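You operate a simulated robot arm through the tools that you are given. There is no shell and no other tool.

Carry out the task below with a simulated robot arm. There is one attempt and no reset: what you move stays moved.

JOB
Tip the strainer's swarf into the swarf tub, then set it back.
Fine: slide the grate fully open; strainer into the sump well again, grate shut at the end.
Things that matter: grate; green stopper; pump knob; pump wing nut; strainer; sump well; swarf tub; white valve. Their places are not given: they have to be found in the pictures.

Only the result counts: the job must be done as asked and must still hold three seconds after the hand-in. Knocking over, shifting, dropping, spilling or breaking anything else fails it.

ROBOT AND FRAMES
A 6-joint arm with a two-finger gripper, fixed in place. Base frame: the origin is on the floor under the middle of its stand, x ahead of it, y to its left, z up; the work surface is at about z = 620. Lengths are in mm, angles in degrees, forces in N, time in s.
It reaches about 1298 mm from its shoulder. Its first joint turns from -149.0 to 149.0 degrees. Payload 1.57 kg.
The tool frame sits at the grasp point between the pads (the TCP): z along the fingers, y along the line on which they close. The tips reach 21 mm beyond it. The gripper opens to 70 mm; its body begins 50 mm behind the TCP.
Orientation is told as [roll, pitch, yaw] about the base's x, y, z axes, in that order, counted from this pose: with the fingers straight down and closing along the base's y, the tool's x points along the base's -x, its y along +y and its z along -z.

CONTROLS
- The arm moves only by the tool apply_moves. Its argument "plan" is a list of rows, each an object of numbers (a shift or turn left out is 0, a gripper value left out holds the last): "x", "y", "z": the shift along the tool's x, y, z in mm; "ax", "ay", "az": the turn, a rotation vector about the tool's x, y, z in degrees; "fingers": the closure in counts, from 0 (fully open) to 255 (shut). In form: [{"x": .., "y": .., "z": .., "ax": .., "ay": .., "az": .., "fingers": ..}, ...]. A call has 1 to 20 rows; each row is the pose to reach, as a shift and turn from the pose commanded when the call began, along the tool's axes at that moment. Rows are played at 5 a second. More than 50 mm and 8.6 degrees between two rows, or a gripper value outside its range, and nothing of the call is played. Where a pose cannot be reached the arm comes as near as it can. A force on the tool above 40 N (or 10 N above the force at the start of the call, whichever is more), or a blocked arm, ends the call early, and 0.2 s more pass. Each finger travels about 64.8 mm/s and halts on what it meets, pressing with about 27 N; the grip force reading is that of the motor and also rises with nothing between the fingers. The clock runs only during rows and for 0.2 s after the last one: add rows that repeat a pose to give the fingers time. The reply holds the time, the measured pose of the TCP, the force on the tool along the base axes, the opening and the grip force, in the units named above and with some noise, with the torque about the TCP (base axes, N m) and any sound that the robot's microphone picked up.
- Cameras (640 x 400 px; columns grow to the right, rows downward): "scene" is fixed at [220.5, 501.4, 1334.6]; the picture's right is [0.20, -0.98, 0.00], its down [-0.80, -0.16, -0.58] and it looks along [0.57, 0.12, -0.82] (base axes); focal length 230 px, centre (320, 200). "wrist" rides on the gripper at [79, 4, -81] in the tool frame; the picture's right is [-0.05, 1.00, 0.00], its down [-0.67, -0.04, -0.74] and it looks along [-0.74, -0.04, 0.67] (tool axes); focal length 256 px, centre (320, 200).
- get_image(camera): a new picture of that camera. No time passes.
- move_column(by): slides the trunk up (or, below 0, down) by that many mm; the arm rides with it, the base frame stays. It gives what a move gives, with no picture.
- measure_at(camera, pixels): for up to 12 pixels [column, row] of the newest picture of that camera ("zoom" is the newest enlarged one), the place [x, y, z] in the base frame of the surface seen there, good to about 3 mm. No time passes.
- inspect(camera, box): a new picture of the part [left, top, right, bottom] of that camera's present view, enlarged. No time passes.
- sign_off(): hands the job in; it is judged then, once.

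Leave the gripper open and the arm clear of the work at the hand-in unless told otherwise.

The tools are called after "Emit:" as name(argument=value, ...) on one line, values as JSON. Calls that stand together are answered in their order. apply_moves: Moves the arm, as the interface text tells. Its arguments: {"type":"object","properties":{"plan":{"type":"array","items":{"type":"object","properties":{"x":{"type":"number"},"y":{"type":"number"},"z":{"type":"number"},"ax":{"type":"number"},"ay":{"type":"number"},"az":{"type":"number"},"fingers":{"type":"number"}}}}},"required":["plan"]} The other tools are called the same way: move_column (by) moves the trunk up or down; get_image (camera) takes a picture; measure_at (camera, pixels) gives the place of the surface under pixels of a picture; inspect (camera, box) takes an enlarged picture of a part of a camera's view; sign_off () hands the job in.

At the start:

```text
time: 0.0
tcp_pos: [635.0, 449.3, 1044.9]
tool_rot: [-0.1, 0.0, 0.0]
wrist_force: [-0.2, 0.0, 0.0]
wrist_torque: [-0.02, -0.04, -0.01]
grip_width: 69.9
grasp_force: 0.1
trunk travel left (down, up): [-726.0, 244.0]
```

scene: 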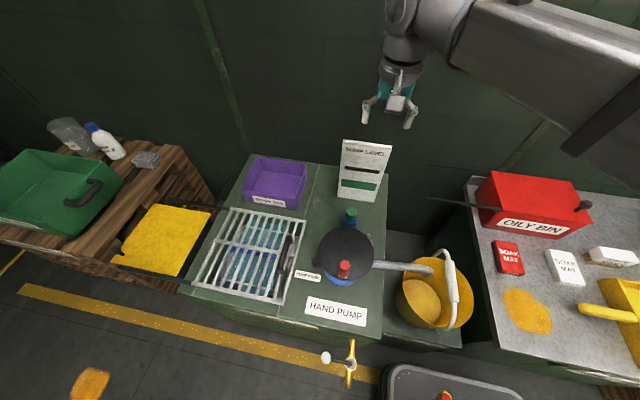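
wrist: 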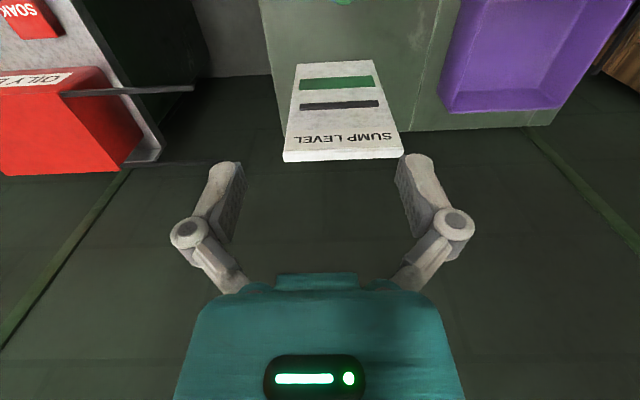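

I see the hand pump bench in the middle: a grate at about (250,255), a purple tub at (275,182), a pump at (345,255), and a yellow bucket at (435,300). I'll enlarge these areas to read labels and see details.

Emit:
inspect(camera="scene", box=[180, 140, 400, 320])

Emit:
inspect(camera="scene", box=[300, 200, 500, 400])

```text
2.22 times, centred on (290, 230) of scene
```

zoom: 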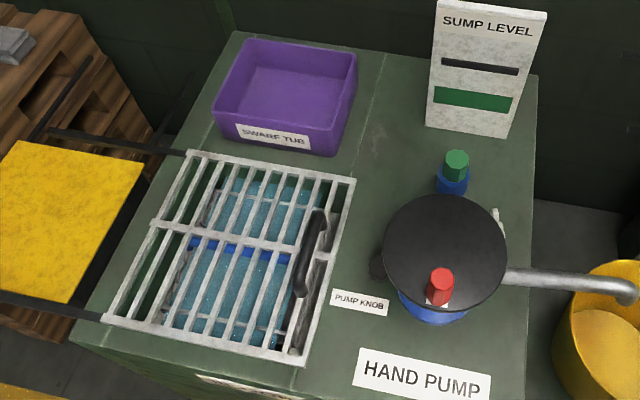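

```text
2.00 times, centred on (400, 300) of scene
```

zoom: 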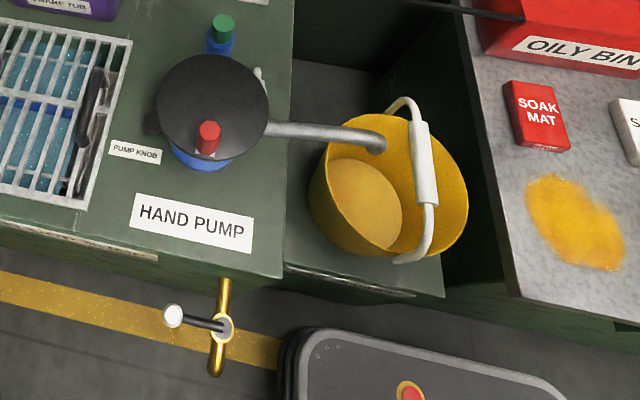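

The grate lies over a well of blue liquid with a black handle at about (290,255). I'll zoom further into the grate, pump and valve parts.

Emit:
inspect(camera="scene", box=[185, 200, 315, 310])

Emit:
inspect(camera="scene", box=[295, 195, 395, 305])

Emit:
inspect(camera="scene", box=[300, 320, 400, 400])

Emit:
inspect(camera="scene", box=[0, 100, 220, 300])

```text
3.64 times, centred on (250, 255) of scene
```

zoom: 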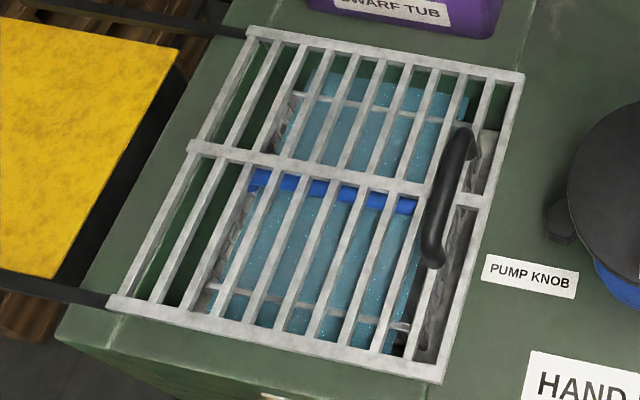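

```text
3.64 times, centred on (345, 250) of scene
```

zoom: 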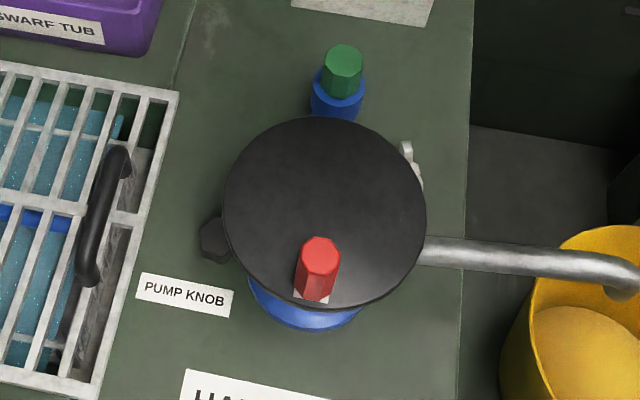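

```text
5.00 times, centred on (350, 360) of scene
```

zoom: 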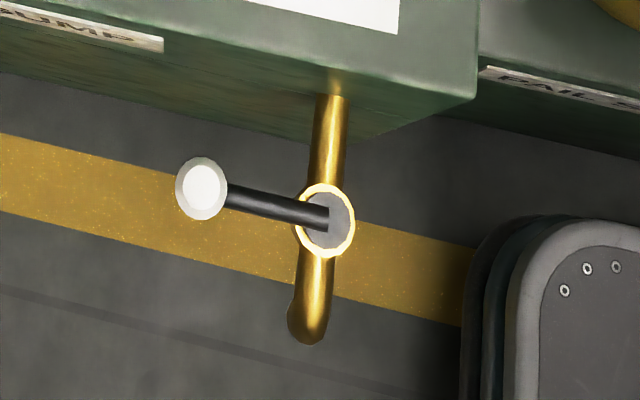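

```text
2.00 times, centred on (110, 200) of scene
```

zoom: 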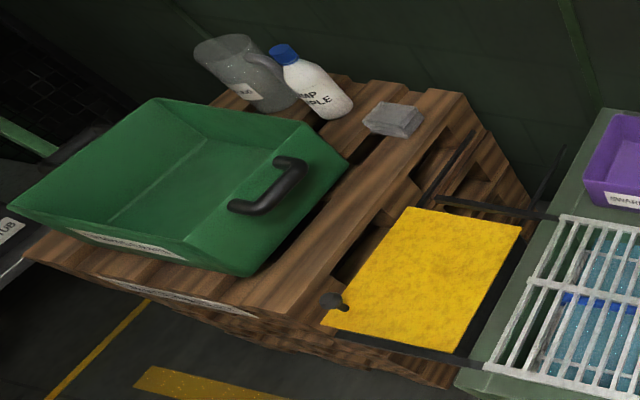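

I'll measure key points: grate corners, handle, mat, rails, tub, and the strainer's parts through the bars.

Emit:
get_image(camera="scene")

Emit:
measure_at(camera="scene", pixels=[[237, 210], [306, 222], [193, 285], [274, 302], [290, 240], [286, 262], [165, 240], [212, 207], [190, 282], [118, 256], [280, 202], [345, 255]])

Emit:
inspect(camera="scene", box=[90, 180, 240, 300])

```text
taken
```

scene: 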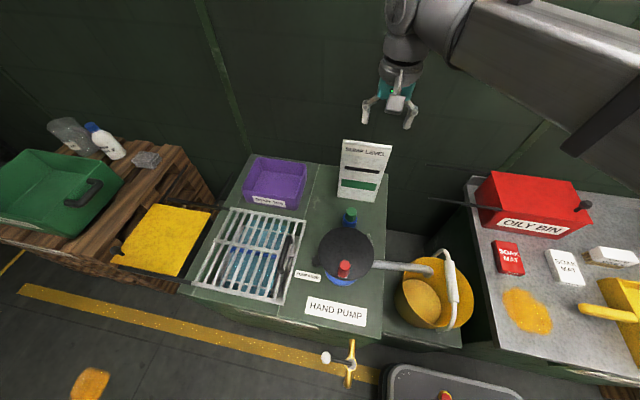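

```text
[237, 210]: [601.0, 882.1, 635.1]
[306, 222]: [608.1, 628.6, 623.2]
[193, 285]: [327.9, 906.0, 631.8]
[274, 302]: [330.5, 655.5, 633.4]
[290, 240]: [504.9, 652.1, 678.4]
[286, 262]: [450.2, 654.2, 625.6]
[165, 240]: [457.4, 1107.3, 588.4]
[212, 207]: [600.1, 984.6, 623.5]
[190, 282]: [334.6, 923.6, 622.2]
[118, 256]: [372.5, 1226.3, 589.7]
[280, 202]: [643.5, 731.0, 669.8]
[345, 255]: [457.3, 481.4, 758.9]
```

```text
3.33 times, centred on (165, 240) of scene
```

zoom: 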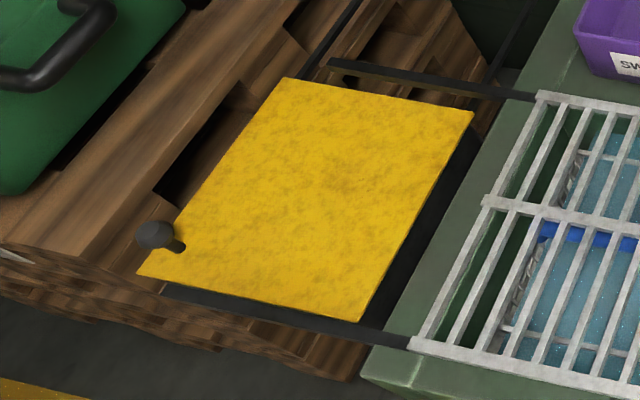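

I'll measure the peg near the mat, the rail ends, and the strainer pieces through bars, on zoomed pictures.

Emit:
measure_at(camera="zoom", pixels=[[155, 235], [178, 246], [335, 65], [345, 80], [170, 292], [285, 82], [470, 115], [140, 272], [355, 318], [400, 340], [530, 95], [460, 200]])

Emit:
inspect(camera="scene", box=[190, 200, 310, 305])

```text
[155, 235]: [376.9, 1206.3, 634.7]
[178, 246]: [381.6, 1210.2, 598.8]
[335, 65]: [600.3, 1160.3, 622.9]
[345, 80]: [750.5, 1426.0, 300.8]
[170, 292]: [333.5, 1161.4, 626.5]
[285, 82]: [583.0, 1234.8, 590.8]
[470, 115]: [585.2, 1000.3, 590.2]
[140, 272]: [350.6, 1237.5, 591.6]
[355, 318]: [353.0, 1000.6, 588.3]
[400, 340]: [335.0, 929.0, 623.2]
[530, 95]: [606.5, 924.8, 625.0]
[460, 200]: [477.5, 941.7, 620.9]
```

```text
3.81 times, centred on (250, 252) of scene
```

zoom: 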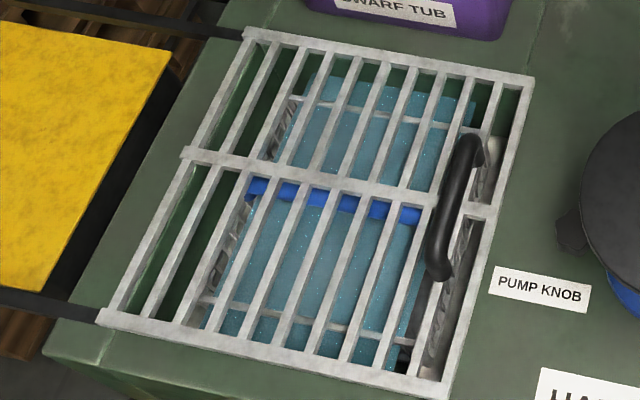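

Now measure the strainer features: blue bar, basket rims, well floor/liquid.

Emit:
measure_at(camera="zoom", pixels=[[258, 187], [318, 196], [378, 208], [408, 214], [300, 235], [250, 250], [350, 250], [445, 315], [240, 200], [222, 250], [330, 330], [437, 118]])

Emit:
measure_at(camera="scene", pixels=[[260, 160], [306, 166], [246, 197], [298, 206], [275, 180], [265, 175], [365, 145], [350, 214], [326, 357], [350, 358], [344, 270], [312, 252]])

```text
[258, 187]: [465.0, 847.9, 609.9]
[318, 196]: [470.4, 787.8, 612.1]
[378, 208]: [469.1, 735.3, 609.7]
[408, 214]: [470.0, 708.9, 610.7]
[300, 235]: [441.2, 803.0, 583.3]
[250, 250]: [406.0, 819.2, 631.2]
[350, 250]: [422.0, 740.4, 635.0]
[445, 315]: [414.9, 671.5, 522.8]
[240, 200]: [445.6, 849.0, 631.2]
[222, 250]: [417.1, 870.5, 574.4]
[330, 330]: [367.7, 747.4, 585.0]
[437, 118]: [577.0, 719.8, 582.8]
```

```text
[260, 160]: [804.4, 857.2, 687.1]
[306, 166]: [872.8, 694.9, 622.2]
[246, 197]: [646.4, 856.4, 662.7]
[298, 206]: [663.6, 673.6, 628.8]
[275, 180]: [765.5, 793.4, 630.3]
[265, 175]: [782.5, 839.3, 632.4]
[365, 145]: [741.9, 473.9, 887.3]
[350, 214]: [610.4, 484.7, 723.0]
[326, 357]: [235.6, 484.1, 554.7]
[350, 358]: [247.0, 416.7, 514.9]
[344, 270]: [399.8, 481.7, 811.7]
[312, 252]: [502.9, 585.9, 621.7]
```

Grate spans about x 330–600, y 640–900 with top at z≈634; the strainer's blue bar is at x≈470, y 700–850, z≈610. I now move the hand to about (250, 770, 930), to look at the well with the wrist camera.

Emit:
apply_moves(plan=[{"x": 32, "y": 27, "z": 10}, {"x": 64, "y": 54, "z": 20}, {"x": 96, "y": 81, "z": 30}, {"x": 128, "y": 107, "z": 38}, {"x": 160, "y": 134, "z": 48}, {"x": 192, "y": 161, "z": 58}, {"x": 224, "y": 188, "z": 67}, {"x": 256, "y": 214, "z": 77}, {"x": 288, "y": 241, "z": 86}, {"x": 320, "y": 268, "z": 96}, {"x": 352, "y": 295, "z": 105}, {"x": 385, "y": 321, "z": 115}, {"x": 385, "y": 321, "z": 115}])

Emit:
get_image(camera="wrist")

Emit:
get_image(camera="scene")

```text
time: 2.8
tcp_pos: [249.7, 769.8, 1045.2]
tool_rot: [0.0, 0.0, 0.1]
wrist_force: [0.1, -0.4, 0.0]
wrist_torque: [0.03, -0.01, 0.02]
grip_width: 69.9
grasp_force: 0.0
out of reach, approached as far as the arm can: row 1, 2, 3, 4, 5, 6, 7, 8, 9, 10, 11, 12, 13
trunk travel left (down, up): [-726.0, 244.0]
```

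```text
taken
```

wrist: 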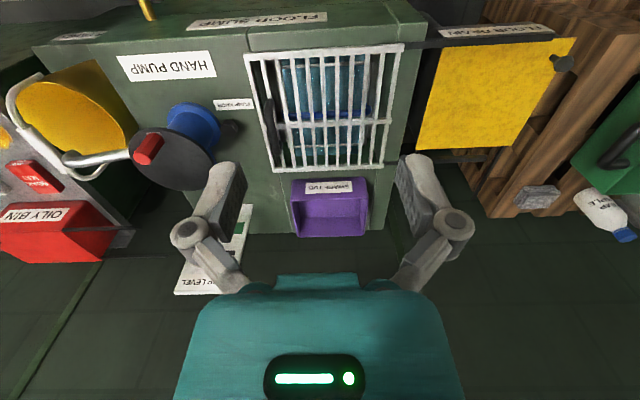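

```text
taken
```

scene: 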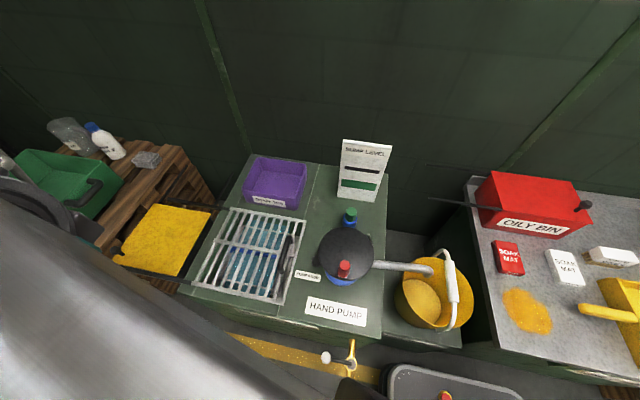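

The wrist view shows the grate, tub and pump from above (upside-down view). The arm moved in x and y, but z stayed at 1045 and all rows are flagged out of reach, so downward reach seems to need the trunk. I'll test with a small trunk lowering of 150 mm, all clear below at this place.

Emit:
move_column(by=-150)

Emit:
get_image(camera="wrist")

Emit:
get_image(camera="scene")

```text
time: 4.5
tcp_pos: [249.7, 769.5, 894.8]
tool_rot: [-0.1, 0.0, 0.0]
wrist_force: [-0.3, 0.1, 0.8]
wrist_torque: [0.01, -0.03, -0.02]
grip_width: 70.2
grasp_force: 0.0
trunk travel left (down, up): [-576.0, 394.0]
```

```text
taken
```

wrist: 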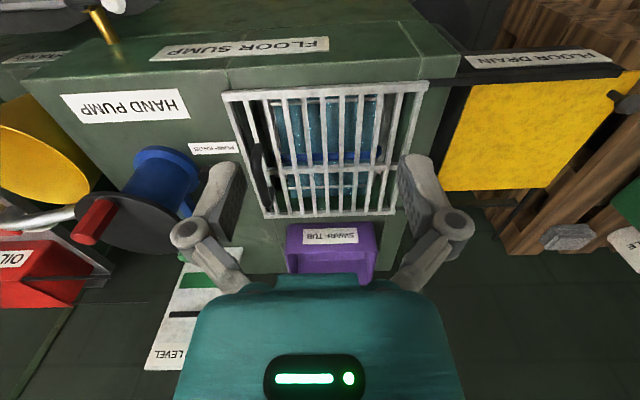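

```text
taken
```

scene: 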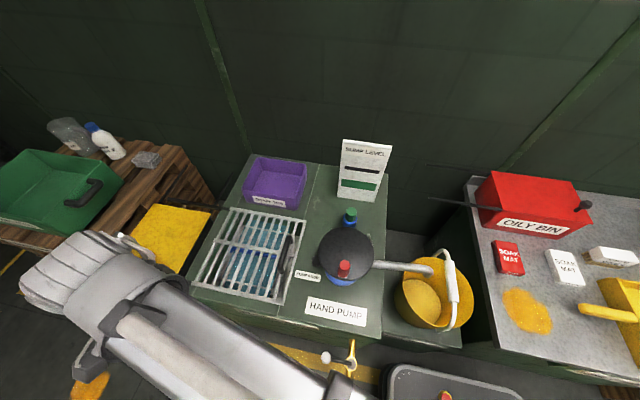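

The trunk lowered the hand to z≈895. I'll test arm z motion with a small up-then-down move.

Emit:
apply_moves(plan=[{"z": -30}, {"z": -30}])

Emit:
apply_moves(plan=[{"z": 20}, {"z": 20}])

```text
time: 5.2
tcp_pos: [249.1, 768.9, 894.8]
tool_rot: [0.0, 0.0, 0.0]
wrist_force: [0.4, 0.0, 0.2]
wrist_torque: [-0.02, 0.0, -0.01]
grip_width: 70.0
grasp_force: 0.1
out of reach, approached as far as the arm can: row 1, 2
trunk travel left (down, up): [-576.0, 394.0]
```

```text
time: 5.8
tcp_pos: [250.3, 770.0, 895.0]
tool_rot: [0.0, 0.0, 0.0]
wrist_force: [-0.7, -0.3, 0.5]
wrist_torque: [-0.02, 0.02, 0.0]
grip_width: 70.2
grasp_force: 0.0
out of reach, approached as far as the arm can: row 1, 2
trunk travel left (down, up): [-576.0, 394.0]
```

The arm cannot change z by itself; only the trunk does vertical motion. Now I look closely at grate and handle with the wrist camera.

Emit:
inspect(camera="wrist", box=[210, 70, 440, 220])

Emit:
get_image(camera="wrist")

Emit:
measure_at(camera="wrist", pixels=[[252, 150], [258, 160], [266, 180], [262, 172], [230, 95], [425, 85], [270, 212], [393, 208]])

```text
2.67 times, centred on (325, 145) of wrist
```

zoom: 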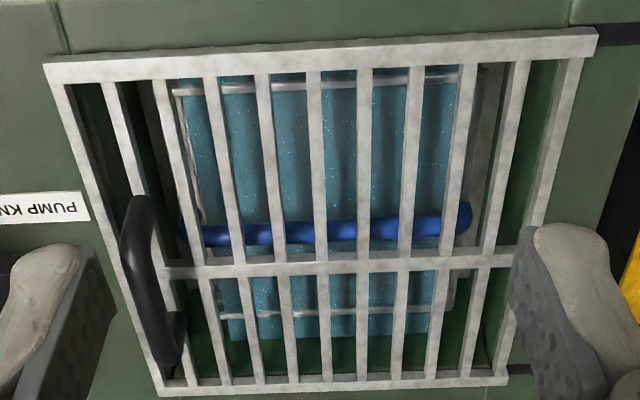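

```text
taken
```

wrist: 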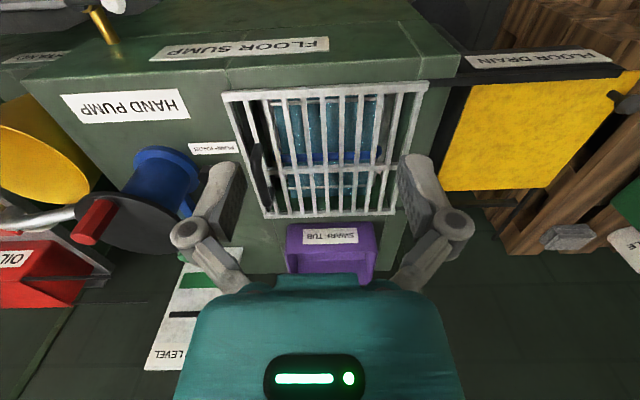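

```text
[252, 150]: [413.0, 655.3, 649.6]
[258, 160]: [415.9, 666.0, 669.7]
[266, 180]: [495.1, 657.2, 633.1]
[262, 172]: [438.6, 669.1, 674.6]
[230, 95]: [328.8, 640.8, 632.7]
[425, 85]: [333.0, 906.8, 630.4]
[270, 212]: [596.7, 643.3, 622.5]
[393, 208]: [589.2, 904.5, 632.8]
```

I'll zoom the scene camera on the handle and measure points along it.

Emit:
inspect(camera="scene", box=[262, 220, 322, 310])

```text
4.44 times, centred on (292, 265) of scene
```

zoom: 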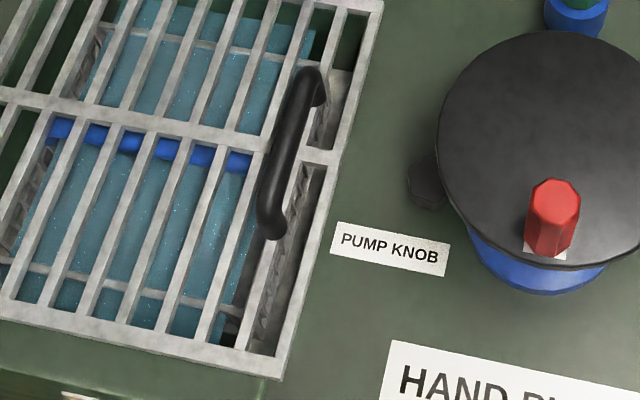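

Emit:
measure_at(camera="zoom", pixels=[[298, 90], [293, 110], [287, 130], [280, 160], [274, 185], [270, 205], [275, 228], [318, 85], [264, 190], [286, 165], [325, 60], [272, 360]])

Emit:
measure_at(camera="scene", pixels=[[262, 172], [300, 175], [255, 155], [310, 168], [247, 190], [296, 200], [270, 190]])

```text
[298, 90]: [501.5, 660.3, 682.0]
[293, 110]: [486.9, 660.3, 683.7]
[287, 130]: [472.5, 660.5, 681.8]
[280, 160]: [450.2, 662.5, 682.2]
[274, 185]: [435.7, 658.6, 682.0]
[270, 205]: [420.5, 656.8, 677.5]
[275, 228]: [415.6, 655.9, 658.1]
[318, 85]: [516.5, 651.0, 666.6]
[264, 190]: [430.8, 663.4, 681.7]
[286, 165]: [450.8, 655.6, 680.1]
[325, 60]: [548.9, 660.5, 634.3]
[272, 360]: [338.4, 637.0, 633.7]
```

```text
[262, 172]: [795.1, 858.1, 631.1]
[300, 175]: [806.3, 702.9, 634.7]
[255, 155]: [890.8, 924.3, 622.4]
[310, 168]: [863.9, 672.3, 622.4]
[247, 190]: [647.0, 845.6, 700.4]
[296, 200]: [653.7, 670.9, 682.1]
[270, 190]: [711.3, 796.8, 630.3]
```

I'll measure the arm's own height in the present scene picture and the pump's disc edges, to keep the forearm clear of the pump.

Emit:
get_image(camera="scene")

Emit:
measure_at(camera="scene", pixels=[[200, 330], [120, 300], [60, 270], [280, 380], [160, 310], [190, 380], [318, 252], [345, 230], [372, 250], [345, 284], [344, 264], [320, 392]])

```text
taken
```

scene: 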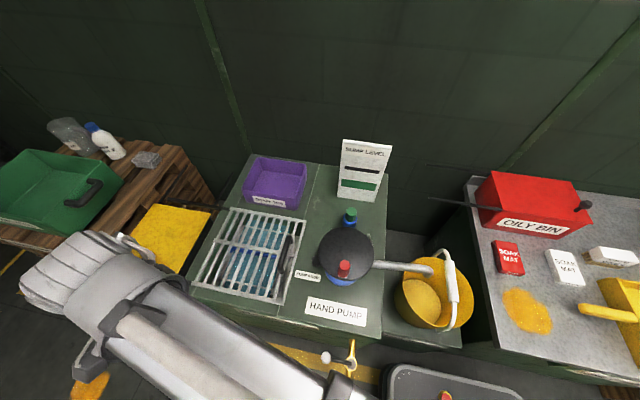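

```text
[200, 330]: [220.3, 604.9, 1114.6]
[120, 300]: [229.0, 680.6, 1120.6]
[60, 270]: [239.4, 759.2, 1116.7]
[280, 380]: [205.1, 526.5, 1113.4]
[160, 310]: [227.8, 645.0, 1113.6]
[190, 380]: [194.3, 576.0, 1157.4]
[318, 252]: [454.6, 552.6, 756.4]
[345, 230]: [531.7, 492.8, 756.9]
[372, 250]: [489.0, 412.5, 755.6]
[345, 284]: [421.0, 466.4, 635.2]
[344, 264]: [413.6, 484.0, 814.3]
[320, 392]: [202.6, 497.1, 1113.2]
```

I want to understand the arm's shape, so I enlarge the arm in the scene view.

Emit:
inspect(camera="scene", box=[0, 220, 400, 400])

Emit:
measure_at(camera="scene", pixels=[[40, 290], [30, 265], [90, 240], [100, 260], [90, 360], [110, 340], [150, 335], [150, 380], [230, 395], [345, 390], [220, 345], [240, 370]])

```text
1.60 times, centred on (200, 310) of scene
```

zoom: 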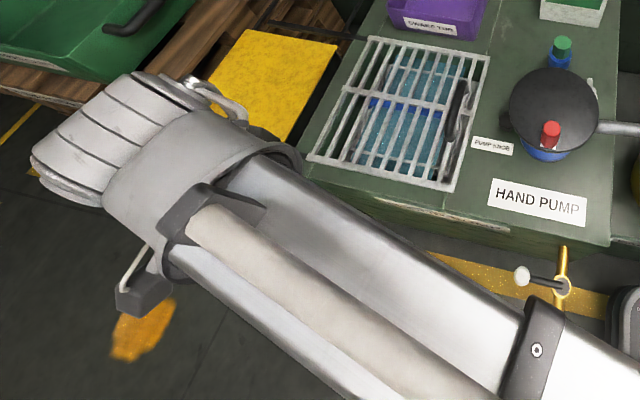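

```text
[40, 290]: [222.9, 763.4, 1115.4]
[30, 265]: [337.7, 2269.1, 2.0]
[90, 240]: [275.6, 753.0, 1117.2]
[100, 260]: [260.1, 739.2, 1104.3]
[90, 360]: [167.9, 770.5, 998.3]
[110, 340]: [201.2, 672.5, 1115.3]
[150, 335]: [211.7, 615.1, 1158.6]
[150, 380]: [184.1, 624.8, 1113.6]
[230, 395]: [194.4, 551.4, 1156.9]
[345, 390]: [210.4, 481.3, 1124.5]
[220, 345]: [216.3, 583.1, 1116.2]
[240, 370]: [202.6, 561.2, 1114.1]
```

The forearm is horizontal, top about 220–260 mm above the TCP. I move at this safe height to above the grate handle (465, 659) and look how the forearm lies relative to the pump.

Emit:
apply_moves(plan=[{"x": -36, "y": -18}, {"x": -72, "y": -37}, {"x": -108, "y": -55}, {"x": -144, "y": -74}, {"x": -180, "y": -92}, {"x": -215, "y": -111}, {"x": -215, "y": -111}])

Emit:
get_image(camera="scene")

Emit:
get_image(camera="wrist")

```text
time: 7.3
tcp_pos: [465.4, 658.4, 896.2]
tool_rot: [0.0, 0.1, 0.0]
wrist_force: [-0.9, -0.4, 0.6]
wrist_torque: [0.0, 0.0, 0.01]
grip_width: 70.0
grasp_force: 0.1
trunk travel left (down, up): [-576.0, 394.0]
```

```text
taken
```

scene: 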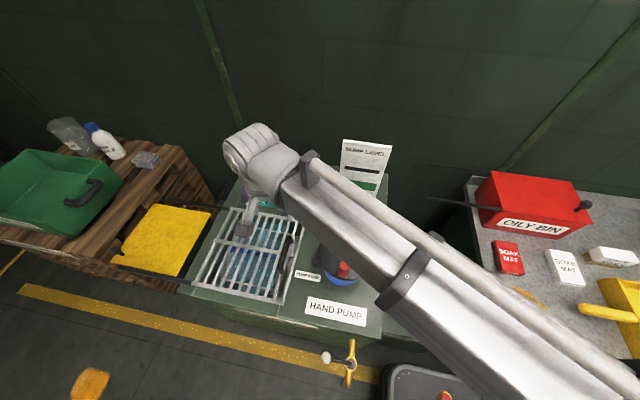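

```text
taken
```

wrist: 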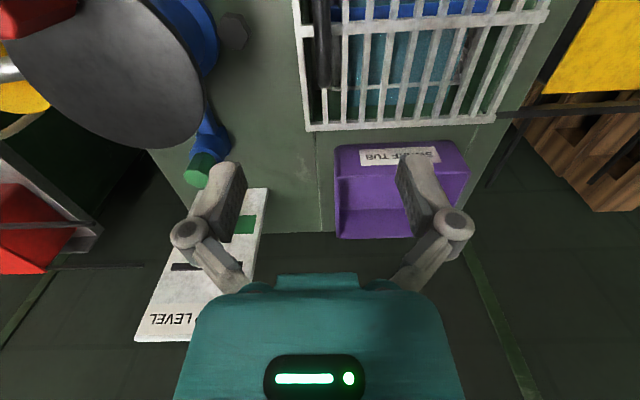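

The forearm now comes from the right over the pump. I'll measure its position and height here.

Emit:
measure_at(camera="scene", pixels=[[330, 225], [360, 250], [420, 320], [500, 350], [560, 370], [340, 180], [450, 250], [560, 330], [250, 160], [600, 340], [300, 195], [630, 395]])

```text
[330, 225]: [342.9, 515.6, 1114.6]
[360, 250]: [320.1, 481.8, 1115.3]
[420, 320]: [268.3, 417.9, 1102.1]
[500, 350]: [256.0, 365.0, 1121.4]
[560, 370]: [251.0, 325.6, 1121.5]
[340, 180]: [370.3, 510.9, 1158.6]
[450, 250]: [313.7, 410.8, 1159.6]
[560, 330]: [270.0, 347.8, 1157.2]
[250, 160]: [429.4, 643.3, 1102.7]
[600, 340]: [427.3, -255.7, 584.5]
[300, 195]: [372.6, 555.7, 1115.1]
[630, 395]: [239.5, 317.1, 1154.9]
```

The forearm lies near-radial from the base to the hand, about 50 mm left of the red pump knob. I need its underside height, so I move the hand aside to (600, 350) at the same height, where the scene camera sees the forearm's side.

Emit:
apply_moves(plan=[{"x": -19, "y": -44}, {"x": -38, "y": -88}, {"x": -58, "y": -132}, {"x": -77, "y": -176}, {"x": -96, "y": -220}, {"x": -116, "y": -264}, {"x": -135, "y": -308}, {"x": -135, "y": -308}])

Emit:
get_image(camera="scene")

```text
time: 9.2
tcp_pos: [600.2, 348.5, 895.8]
tool_rot: [0.0, 0.1, -0.1]
wrist_force: [-0.6, -1.3, 0.4]
wrist_torque: [0.02, 0.01, -0.01]
grip_width: 70.0
grasp_force: 0.0
trunk travel left (down, up): [-576.0, 394.0]
```

```text
taken
```

scene: 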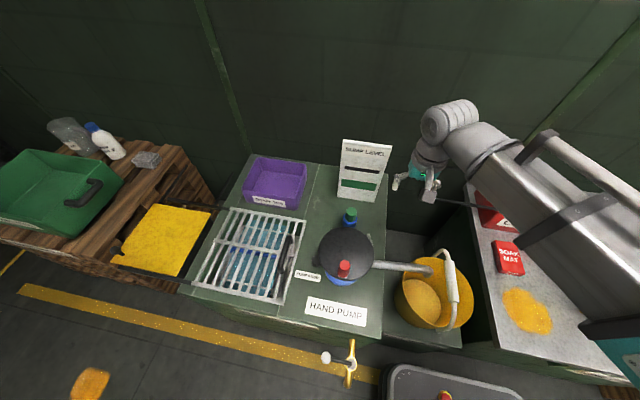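

Now I measure along the forearm's lower silhouette and wrist.

Emit:
measure_at(camera="scene", pixels=[[500, 215], [540, 255], [570, 290], [480, 190], [520, 215], [560, 220], [440, 125], [445, 150], [430, 165], [590, 300], [620, 350], [560, 270]])

Emit:
inspect(camera="scene", box=[370, 80, 640, 380])

```text
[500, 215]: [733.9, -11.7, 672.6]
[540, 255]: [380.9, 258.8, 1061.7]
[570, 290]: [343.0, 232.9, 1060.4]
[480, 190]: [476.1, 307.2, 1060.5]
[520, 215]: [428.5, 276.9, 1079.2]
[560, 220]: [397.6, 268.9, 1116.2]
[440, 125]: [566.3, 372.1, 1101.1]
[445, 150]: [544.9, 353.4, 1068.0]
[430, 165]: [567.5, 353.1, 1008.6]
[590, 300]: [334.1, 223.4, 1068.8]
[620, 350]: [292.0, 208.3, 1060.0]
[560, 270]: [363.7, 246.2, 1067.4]
```

```text
1.33 times, centred on (505, 230) of scene
```

zoom: 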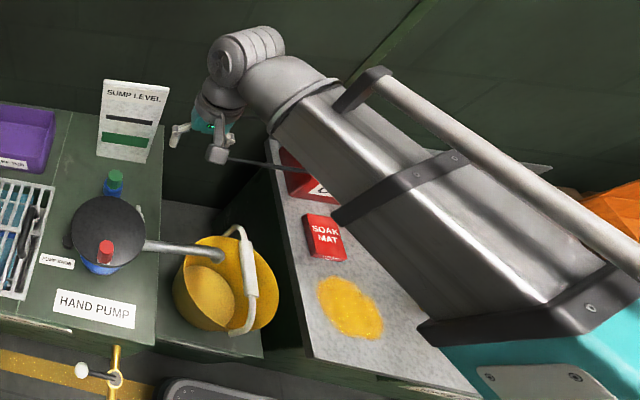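

The forearm underside is roughly 110 mm above the TCP, so low grips near the pump need lateral clearance. Gripping the grate handle at x≈435 leaves the red knob to the right of the forearm. I move to (435, 659) at the same height.

Emit:
apply_moves(plan=[{"x": 20, "y": 39}, {"x": 41, "y": 78}, {"x": 62, "y": 116}, {"x": 83, "y": 155}, {"x": 103, "y": 194}, {"x": 124, "y": 233}, {"x": 145, "y": 272}, {"x": 165, "y": 310}, {"x": 165, "y": 310}])

Emit:
get_image(camera="scene")

Emit:
get_image(camera="wrist")

```text
time: 11.2
tcp_pos: [435.8, 662.3, 895.0]
tool_rot: [0.0, 0.0, 0.0]
wrist_force: [-0.6, -0.5, -0.6]
wrist_torque: [-0.02, -0.02, -0.01]
grip_width: 69.9
grasp_force: 0.0
trunk travel left (down, up): [-576.0, 394.0]
```

```text
taken
```

scene: 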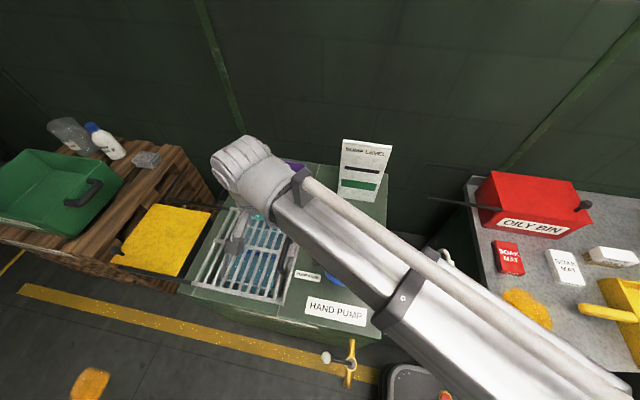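

```text
taken
```

wrist: 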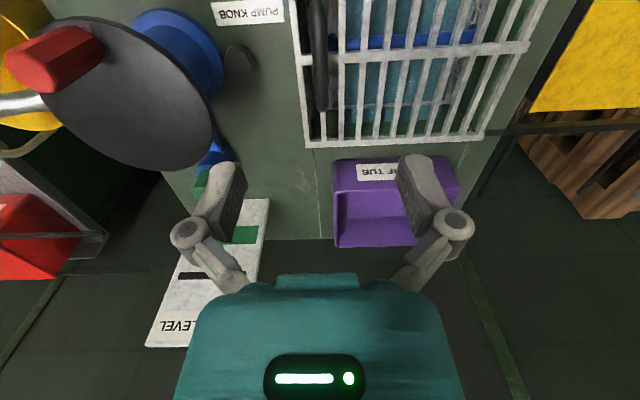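

I measure the handle again from this wrist view and the red knob's height.

Emit:
measure_at(camera="wrist", pixels=[[312, 20], [318, 20], [325, 20], [320, 50], [322, 80], [322, 100], [60, 55], [40, 45], [80, 70], [240, 60], [200, 175], [330, 60]])

Emit:
inspect(camera="wrist", box=[270, 0, 370, 120])

```text
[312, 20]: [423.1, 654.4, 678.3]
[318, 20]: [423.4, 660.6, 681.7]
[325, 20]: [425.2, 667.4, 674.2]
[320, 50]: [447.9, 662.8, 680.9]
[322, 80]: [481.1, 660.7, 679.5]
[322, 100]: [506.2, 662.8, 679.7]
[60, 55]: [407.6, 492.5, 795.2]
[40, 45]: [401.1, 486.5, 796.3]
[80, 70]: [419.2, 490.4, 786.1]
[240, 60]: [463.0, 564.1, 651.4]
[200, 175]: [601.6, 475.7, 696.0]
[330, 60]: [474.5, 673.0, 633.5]
```

```text
3.33 times, centred on (320, 60) of wrist
```

zoom: 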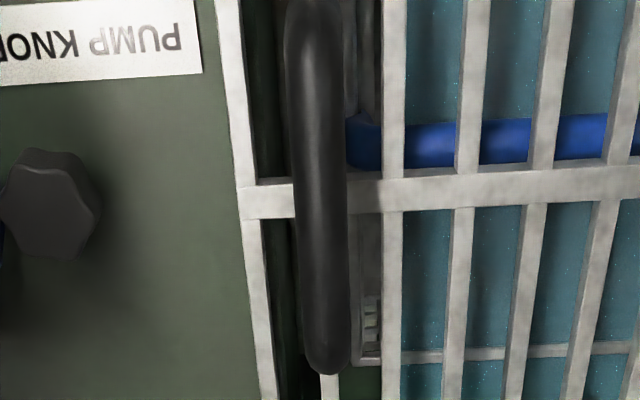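

The handle bar is centred at y≈661, top z≈682, so TCP (435.8, 662) is right over it. I lower the trunk 140 mm first and check clearances.

Emit:
move_column(by=-140)

Emit:
get_image(camera="scene")

Emit:
get_image(camera="wrist")

```text
time: 12.8
tcp_pos: [433.3, 660.3, 755.0]
tool_rot: [0.0, 0.0, 0.1]
wrist_force: [-0.5, 0.6, 0.1]
wrist_torque: [0.0, 0.0, 0.03]
grip_width: 70.1
grasp_force: 0.0
trunk travel left (down, up): [-436.0, 534.0]
```

```text
taken
```

scene: 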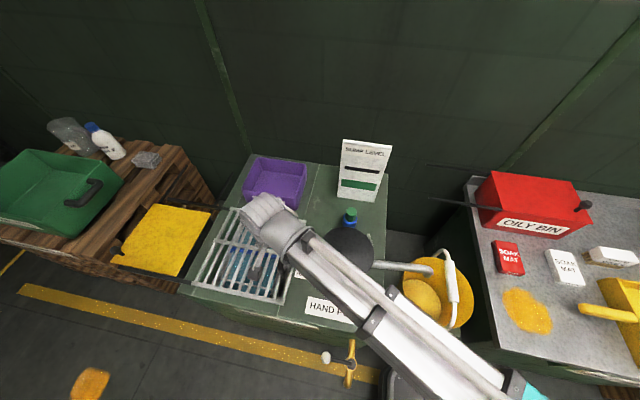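

```text
taken
```

wrist: 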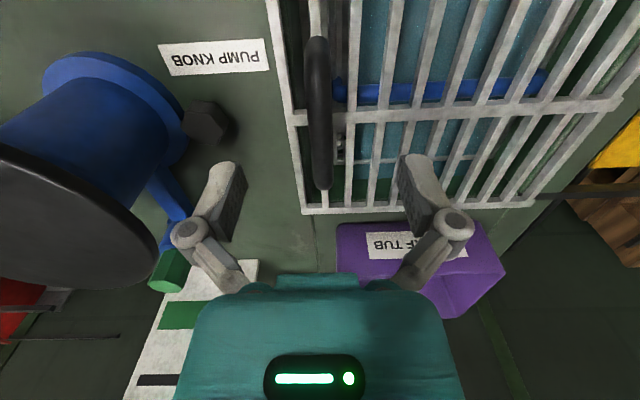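

The forearm hides the red knob in this view; I measure the forearm edges near it to compute true lateral clearance.

Emit:
measure_at(camera="scene", pixels=[[325, 245], [340, 262], [360, 282], [380, 300], [335, 250], [355, 270], [305, 255], [325, 280], [345, 305], [300, 240], [365, 315], [315, 265]])

Emit:
inspect(camera="scene", box=[230, 180, 410, 340])

```text
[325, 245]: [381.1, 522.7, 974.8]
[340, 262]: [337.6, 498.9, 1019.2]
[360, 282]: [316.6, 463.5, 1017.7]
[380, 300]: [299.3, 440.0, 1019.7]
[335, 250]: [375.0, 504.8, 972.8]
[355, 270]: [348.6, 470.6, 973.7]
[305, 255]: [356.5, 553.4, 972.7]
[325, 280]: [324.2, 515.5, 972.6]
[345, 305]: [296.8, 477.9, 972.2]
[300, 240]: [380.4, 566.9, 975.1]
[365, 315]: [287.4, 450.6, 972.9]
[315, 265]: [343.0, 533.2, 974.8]
```

```text
2.50 times, centred on (320, 260) of scene
```

zoom: 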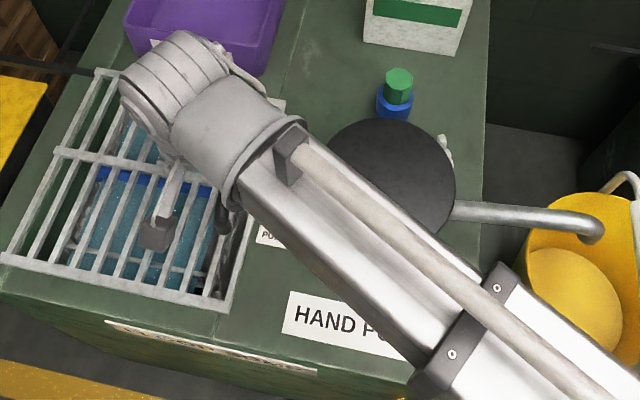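

Lateral clearance of forearm to knob is about 12 mm; I shift 9 mm toward −x for more margin, then lower by 73 mm so the pads straddle the bar (TCP z≈682).

Emit:
apply_moves(plan=[{"x": 9, "y": 1}, {"x": 9, "y": 1}])

Emit:
move_column(by=-40)

Emit:
get_image(camera="wrist")

Emit:
inspect(camera="scene", box=[230, 180, 410, 340])

```text
time: 13.4
tcp_pos: [425.4, 661.4, 754.4]
tool_rot: [0.0, 0.0, 0.0]
wrist_force: [-0.3, -0.6, 0.0]
wrist_torque: [0.0, 0.0, -0.02]
grip_width: 70.2
grasp_force: 0.0
trunk travel left (down, up): [-436.0, 534.0]
```

```text
time: 14.2
tcp_pos: [424.7, 662.0, 715.0]
tool_rot: [0.1, 0.0, 0.0]
wrist_force: [0.4, 0.9, 0.2]
wrist_torque: [-0.02, 0.01, -0.01]
grip_width: 70.1
grasp_force: 0.1
trunk travel left (down, up): [-396.0, 574.0]
```

```text
taken
```

wrist: 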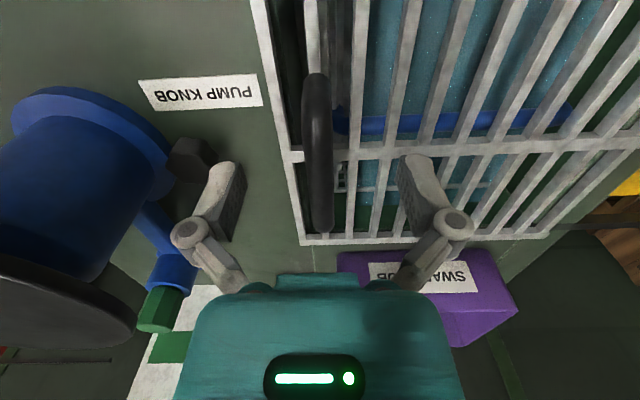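

```text
2.50 times, centred on (320, 260) of scene
```

zoom: 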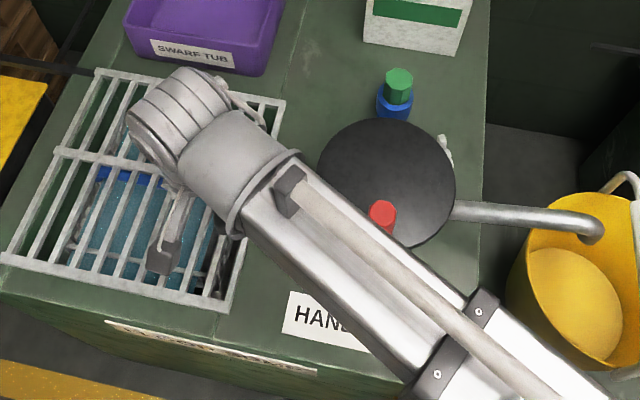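

The red knob is visible just right of the forearm — clear. I lower 32 mm more to straddle the handle bar.

Emit:
move_column(by=-32)

Emit:
get_image(camera="wrist")

Emit:
inspect(camera="scene", box=[230, 180, 410, 340])

```text
time: 15.0
tcp_pos: [425.3, 661.6, 683.8]
tool_rot: [0.0, -0.1, 0.0]
wrist_force: [-0.1, -0.6, -0.4]
wrist_torque: [-0.01, -0.02, 0.0]
grip_width: 70.0
grasp_force: 0.1
trunk travel left (down, up): [-364.0, 606.0]
```

```text
taken
```

wrist: 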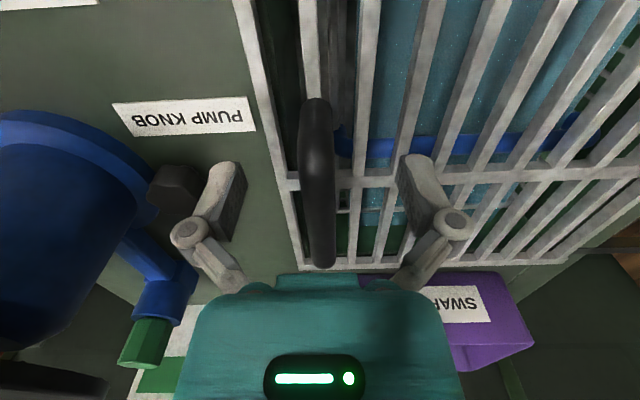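

```text
2.50 times, centred on (320, 260) of scene
```

zoom: 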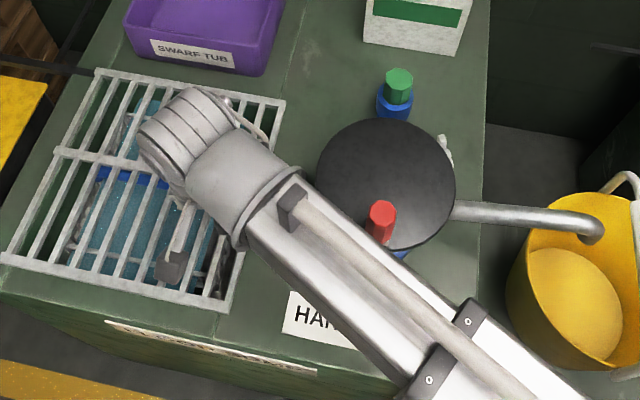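

The handle bar sits between the pads, no contact forces. I close the fingers.

Emit:
apply_moves(plan=[{"fingers": 255}, {"fingers": 255}, {"fingers": 255}, {"fingers": 255}, {"fingers": 255}])

Emit:
get_image(camera="wrist")

```text
time: 16.2
tcp_pos: [424.9, 662.1, 683.6]
tool_rot: [-0.1, 0.0, 0.0]
wrist_force: [0.9, -0.9, 6.3]
wrist_torque: [-0.02, 0.07, 0.0]
grip_width: 17.9
grasp_force: 32.6
trunk travel left (down, up): [-364.0, 606.0]
```

```text
taken
```

wrist: 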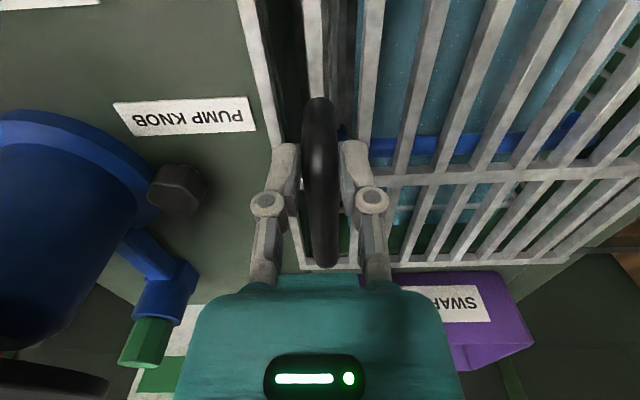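

Gripped (width 17.9). I slide the grate toward +y, first 100 mm at 10 mm per row, watching the force.

Emit:
apply_moves(plan=[{"y": 5}, {"y": 12}, {"y": 20}, {"y": 30}, {"y": 40}, {"y": 50}, {"y": 60}, {"y": 70}, {"y": 80}, {"y": 90}, {"y": 100}])

Emit:
get_image(camera="scene")

```text
time: 18.6
tcp_pos: [425.0, 761.9, 683.6]
tool_rot: [0.0, 0.0, -0.2]
wrist_force: [2.7, 1.1, 5.8]
wrist_torque: [-0.1, 0.17, -0.01]
grip_width: 17.6
grasp_force: 32.3
trunk travel left (down, up): [-364.0, 606.0]
```

```text
taken
```

scene: 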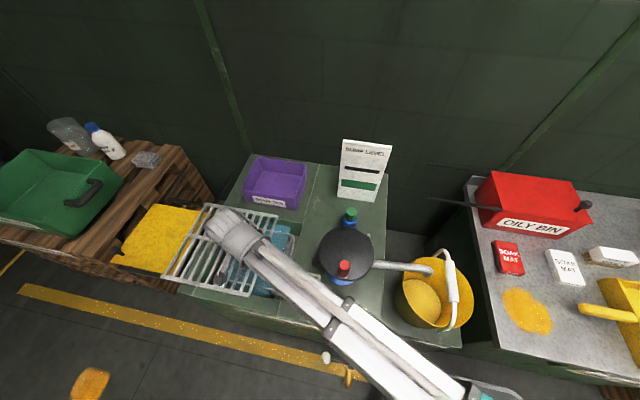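

The grate slides freely. I continue 140 mm more.

Emit:
apply_moves(plan=[{"y": 5}, {"y": 12}, {"y": 20}, {"y": 30}, {"y": 40}, {"y": 50}, {"y": 60}, {"y": 70}, {"y": 80}, {"y": 90}, {"y": 100}, {"y": 110}, {"y": 120}, {"y": 130}, {"y": 140}])

Emit:
get_image(camera="scene")

```text
time: 21.8
tcp_pos: [425.7, 902.8, 682.8]
tool_rot: [0.0, -0.1, -0.1]
wrist_force: [0.8, 0.2, 5.1]
wrist_torque: [-0.15, -0.05, -0.02]
grip_width: 17.7
grasp_force: 31.6
trunk travel left (down, up): [-364.0, 606.0]
```

```text
taken
```

scene: 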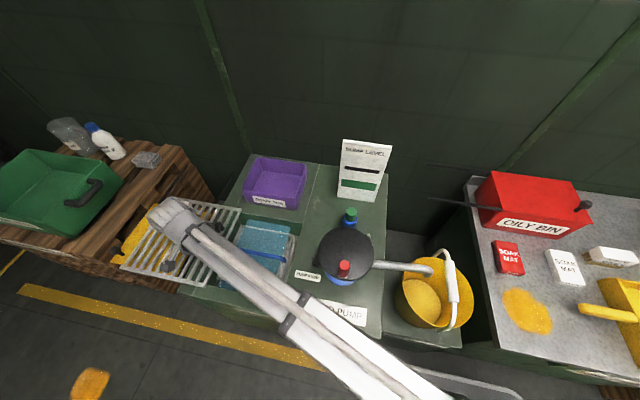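

The well is nearly clear. I continue in small steps to find the stop.

Emit:
apply_moves(plan=[{"y": 4}, {"y": 8}, {"y": 12}, {"y": 16}, {"y": 20}, {"y": 23}, {"y": 26}, {"y": 29}, {"y": 32}, {"y": 35}, {"y": 38}])

Emit:
get_image(camera="scene")

Emit:
get_image(camera="wrist")

```text
time: 23.5
tcp_pos: [424.6, 922.2, 683.5]
tool_rot: [-0.7, 0.1, -0.1]
wrist_force: [0.4, -3.5, 0.5]
wrist_torque: [0.09, 0.13, -0.02]
grip_width: 17.8
grasp_force: 32.2
trunk travel left (down, up): [-364.0, 606.0]
stopped in row 8: the force on the tool passed its limit at 46 N (the readings are from after the stop); the commanded pose is now the measured one
```

```text
taken
```

scene: 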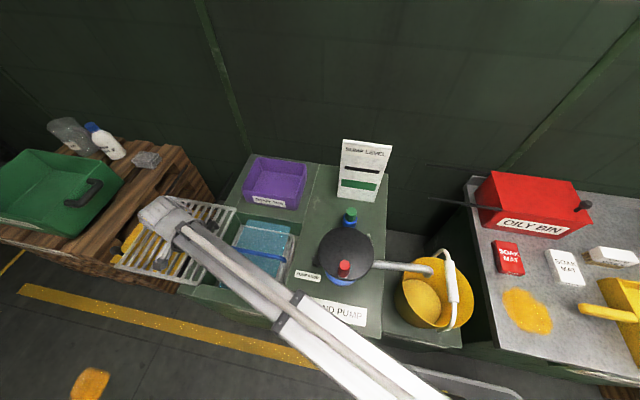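

```text
taken
```

wrist: 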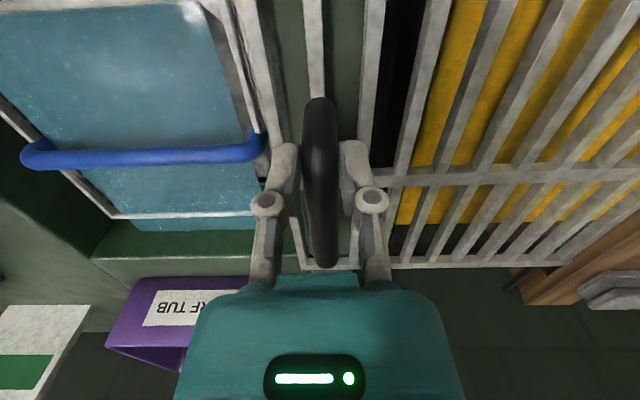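

The grate stopped at TCP y≈922 (260 mm of travel): fully open. I open the fingers, then raise the trunk.

Emit:
apply_moves(plan=[{"fingers": 0}, {"fingers": 0}, {"fingers": 0}, {"fingers": 0}])

Emit:
move_column(by=220)

Emit:
get_image(camera="scene")

Emit:
get_image(camera="wrist")

```text
time: 24.5
tcp_pos: [425.7, 923.3, 683.0]
tool_rot: [-0.5, 0.2, 0.0]
wrist_force: [0.6, -0.2, -0.1]
wrist_torque: [0.0, -0.01, -0.05]
grip_width: 70.2
grasp_force: 0.0
trunk travel left (down, up): [-364.0, 606.0]
```

```text
time: 26.8
tcp_pos: [425.1, 922.3, 903.5]
tool_rot: [-0.6, 0.2, -0.1]
wrist_force: [0.6, 0.3, -0.4]
wrist_torque: [-0.04, 0.0, -0.04]
grip_width: 70.1
grasp_force: 0.0
trunk travel left (down, up): [-584.0, 386.0]
```

```text
taken
```

scene: 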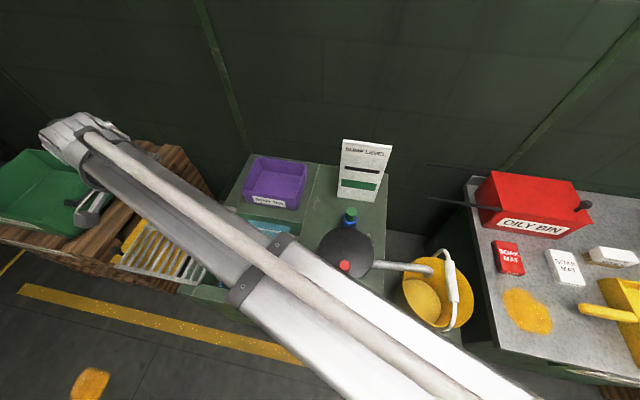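

```text
taken
```

wrist: 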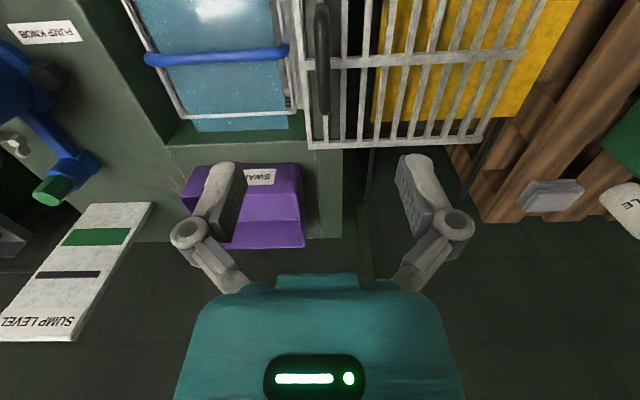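

The grate remains open. I move to (250, 770) to view the strainer from the front, correcting the small tilt.

Emit:
apply_moves(plan=[{"x": 29, "y": -25, "ax": -0.3}, {"x": 58, "y": -50, "ax": -0.6}, {"x": 87, "y": -76, "ax": -0.6}, {"x": 116, "y": -101, "ax": -0.6}, {"x": 146, "y": -127, "ax": -0.6}, {"x": 175, "y": -152, "ax": -0.6}, {"x": 175, "y": -152, "ax": -0.6}])

Emit:
get_image(camera="wrist")

Emit:
inspect(camera="wrist", box=[230, 70, 400, 210])

Emit:
inspect(camera="scene", box=[200, 195, 330, 310])

```text
time: 28.4
tcp_pos: [249.8, 770.9, 903.0]
tool_rot: [0.0, 0.1, -0.1]
wrist_force: [-0.3, -0.4, 0.9]
wrist_torque: [-0.01, -0.02, 0.02]
grip_width: 69.9
grasp_force: 0.0
trunk travel left (down, up): [-584.0, 386.0]
```

```text
taken
```

wrist: 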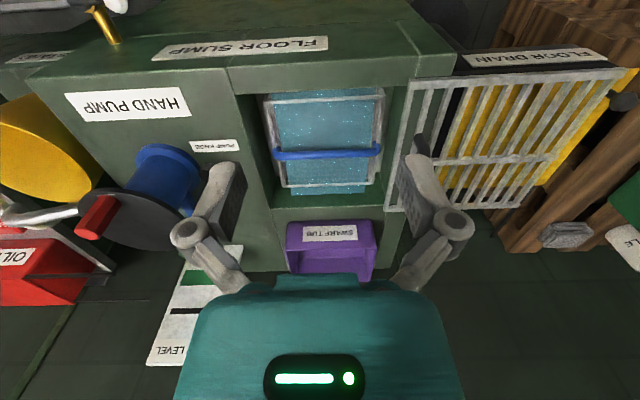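

```text
2.86 times, centred on (315, 140) of wrist
```

zoom: 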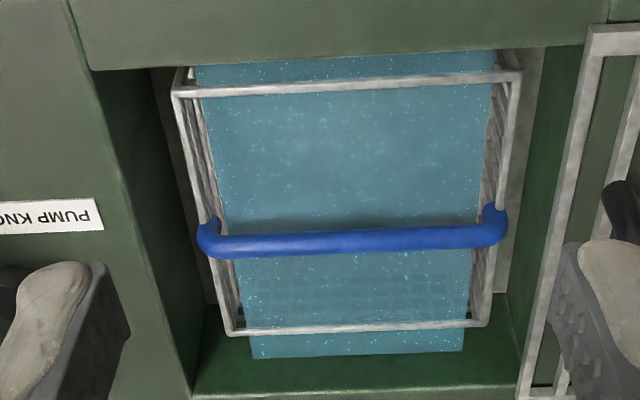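

```text
3.48 times, centred on (265, 252) of scene
```

zoom: 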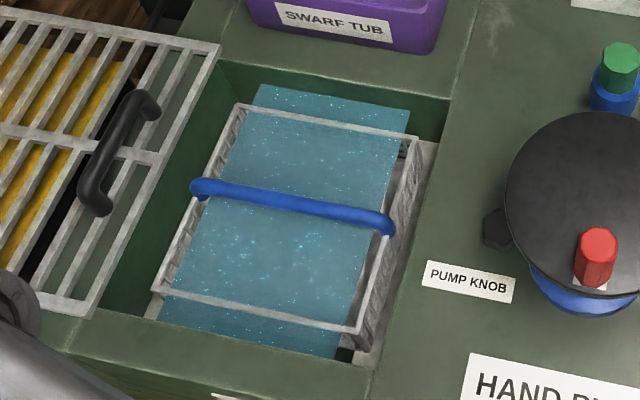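

The strainer is clear now: mesh basket with a blue arched bar. I measure its rim, bar, and the well edges.

Emit:
measure_at(camera="zoom", pixels=[[200, 188], [240, 195], [295, 205], [350, 215], [385, 225], [238, 110], [415, 137], [157, 290], [358, 328], [300, 270], [330, 110], [345, 350]])

Emit:
measure_at(camera="wrist", pixels=[[275, 155], [300, 156], [330, 154], [360, 152], [378, 150], [270, 98], [382, 94], [286, 186], [374, 183], [262, 120], [395, 110], [330, 190]])

```text
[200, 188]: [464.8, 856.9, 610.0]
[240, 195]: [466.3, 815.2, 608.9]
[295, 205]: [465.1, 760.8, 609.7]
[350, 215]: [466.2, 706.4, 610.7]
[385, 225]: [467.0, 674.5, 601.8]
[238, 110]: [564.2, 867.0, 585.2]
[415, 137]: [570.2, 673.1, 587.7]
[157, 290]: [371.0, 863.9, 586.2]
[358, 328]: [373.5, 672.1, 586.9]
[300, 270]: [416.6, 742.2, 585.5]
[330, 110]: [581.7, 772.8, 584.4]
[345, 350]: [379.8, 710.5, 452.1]
```

```text
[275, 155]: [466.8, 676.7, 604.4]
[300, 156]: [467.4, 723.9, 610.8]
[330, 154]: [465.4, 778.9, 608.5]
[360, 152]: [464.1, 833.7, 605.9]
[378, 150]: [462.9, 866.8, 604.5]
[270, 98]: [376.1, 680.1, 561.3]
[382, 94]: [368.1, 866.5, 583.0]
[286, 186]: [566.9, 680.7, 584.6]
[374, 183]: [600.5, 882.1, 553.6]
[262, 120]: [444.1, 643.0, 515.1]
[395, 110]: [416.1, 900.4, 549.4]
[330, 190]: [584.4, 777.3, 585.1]
```

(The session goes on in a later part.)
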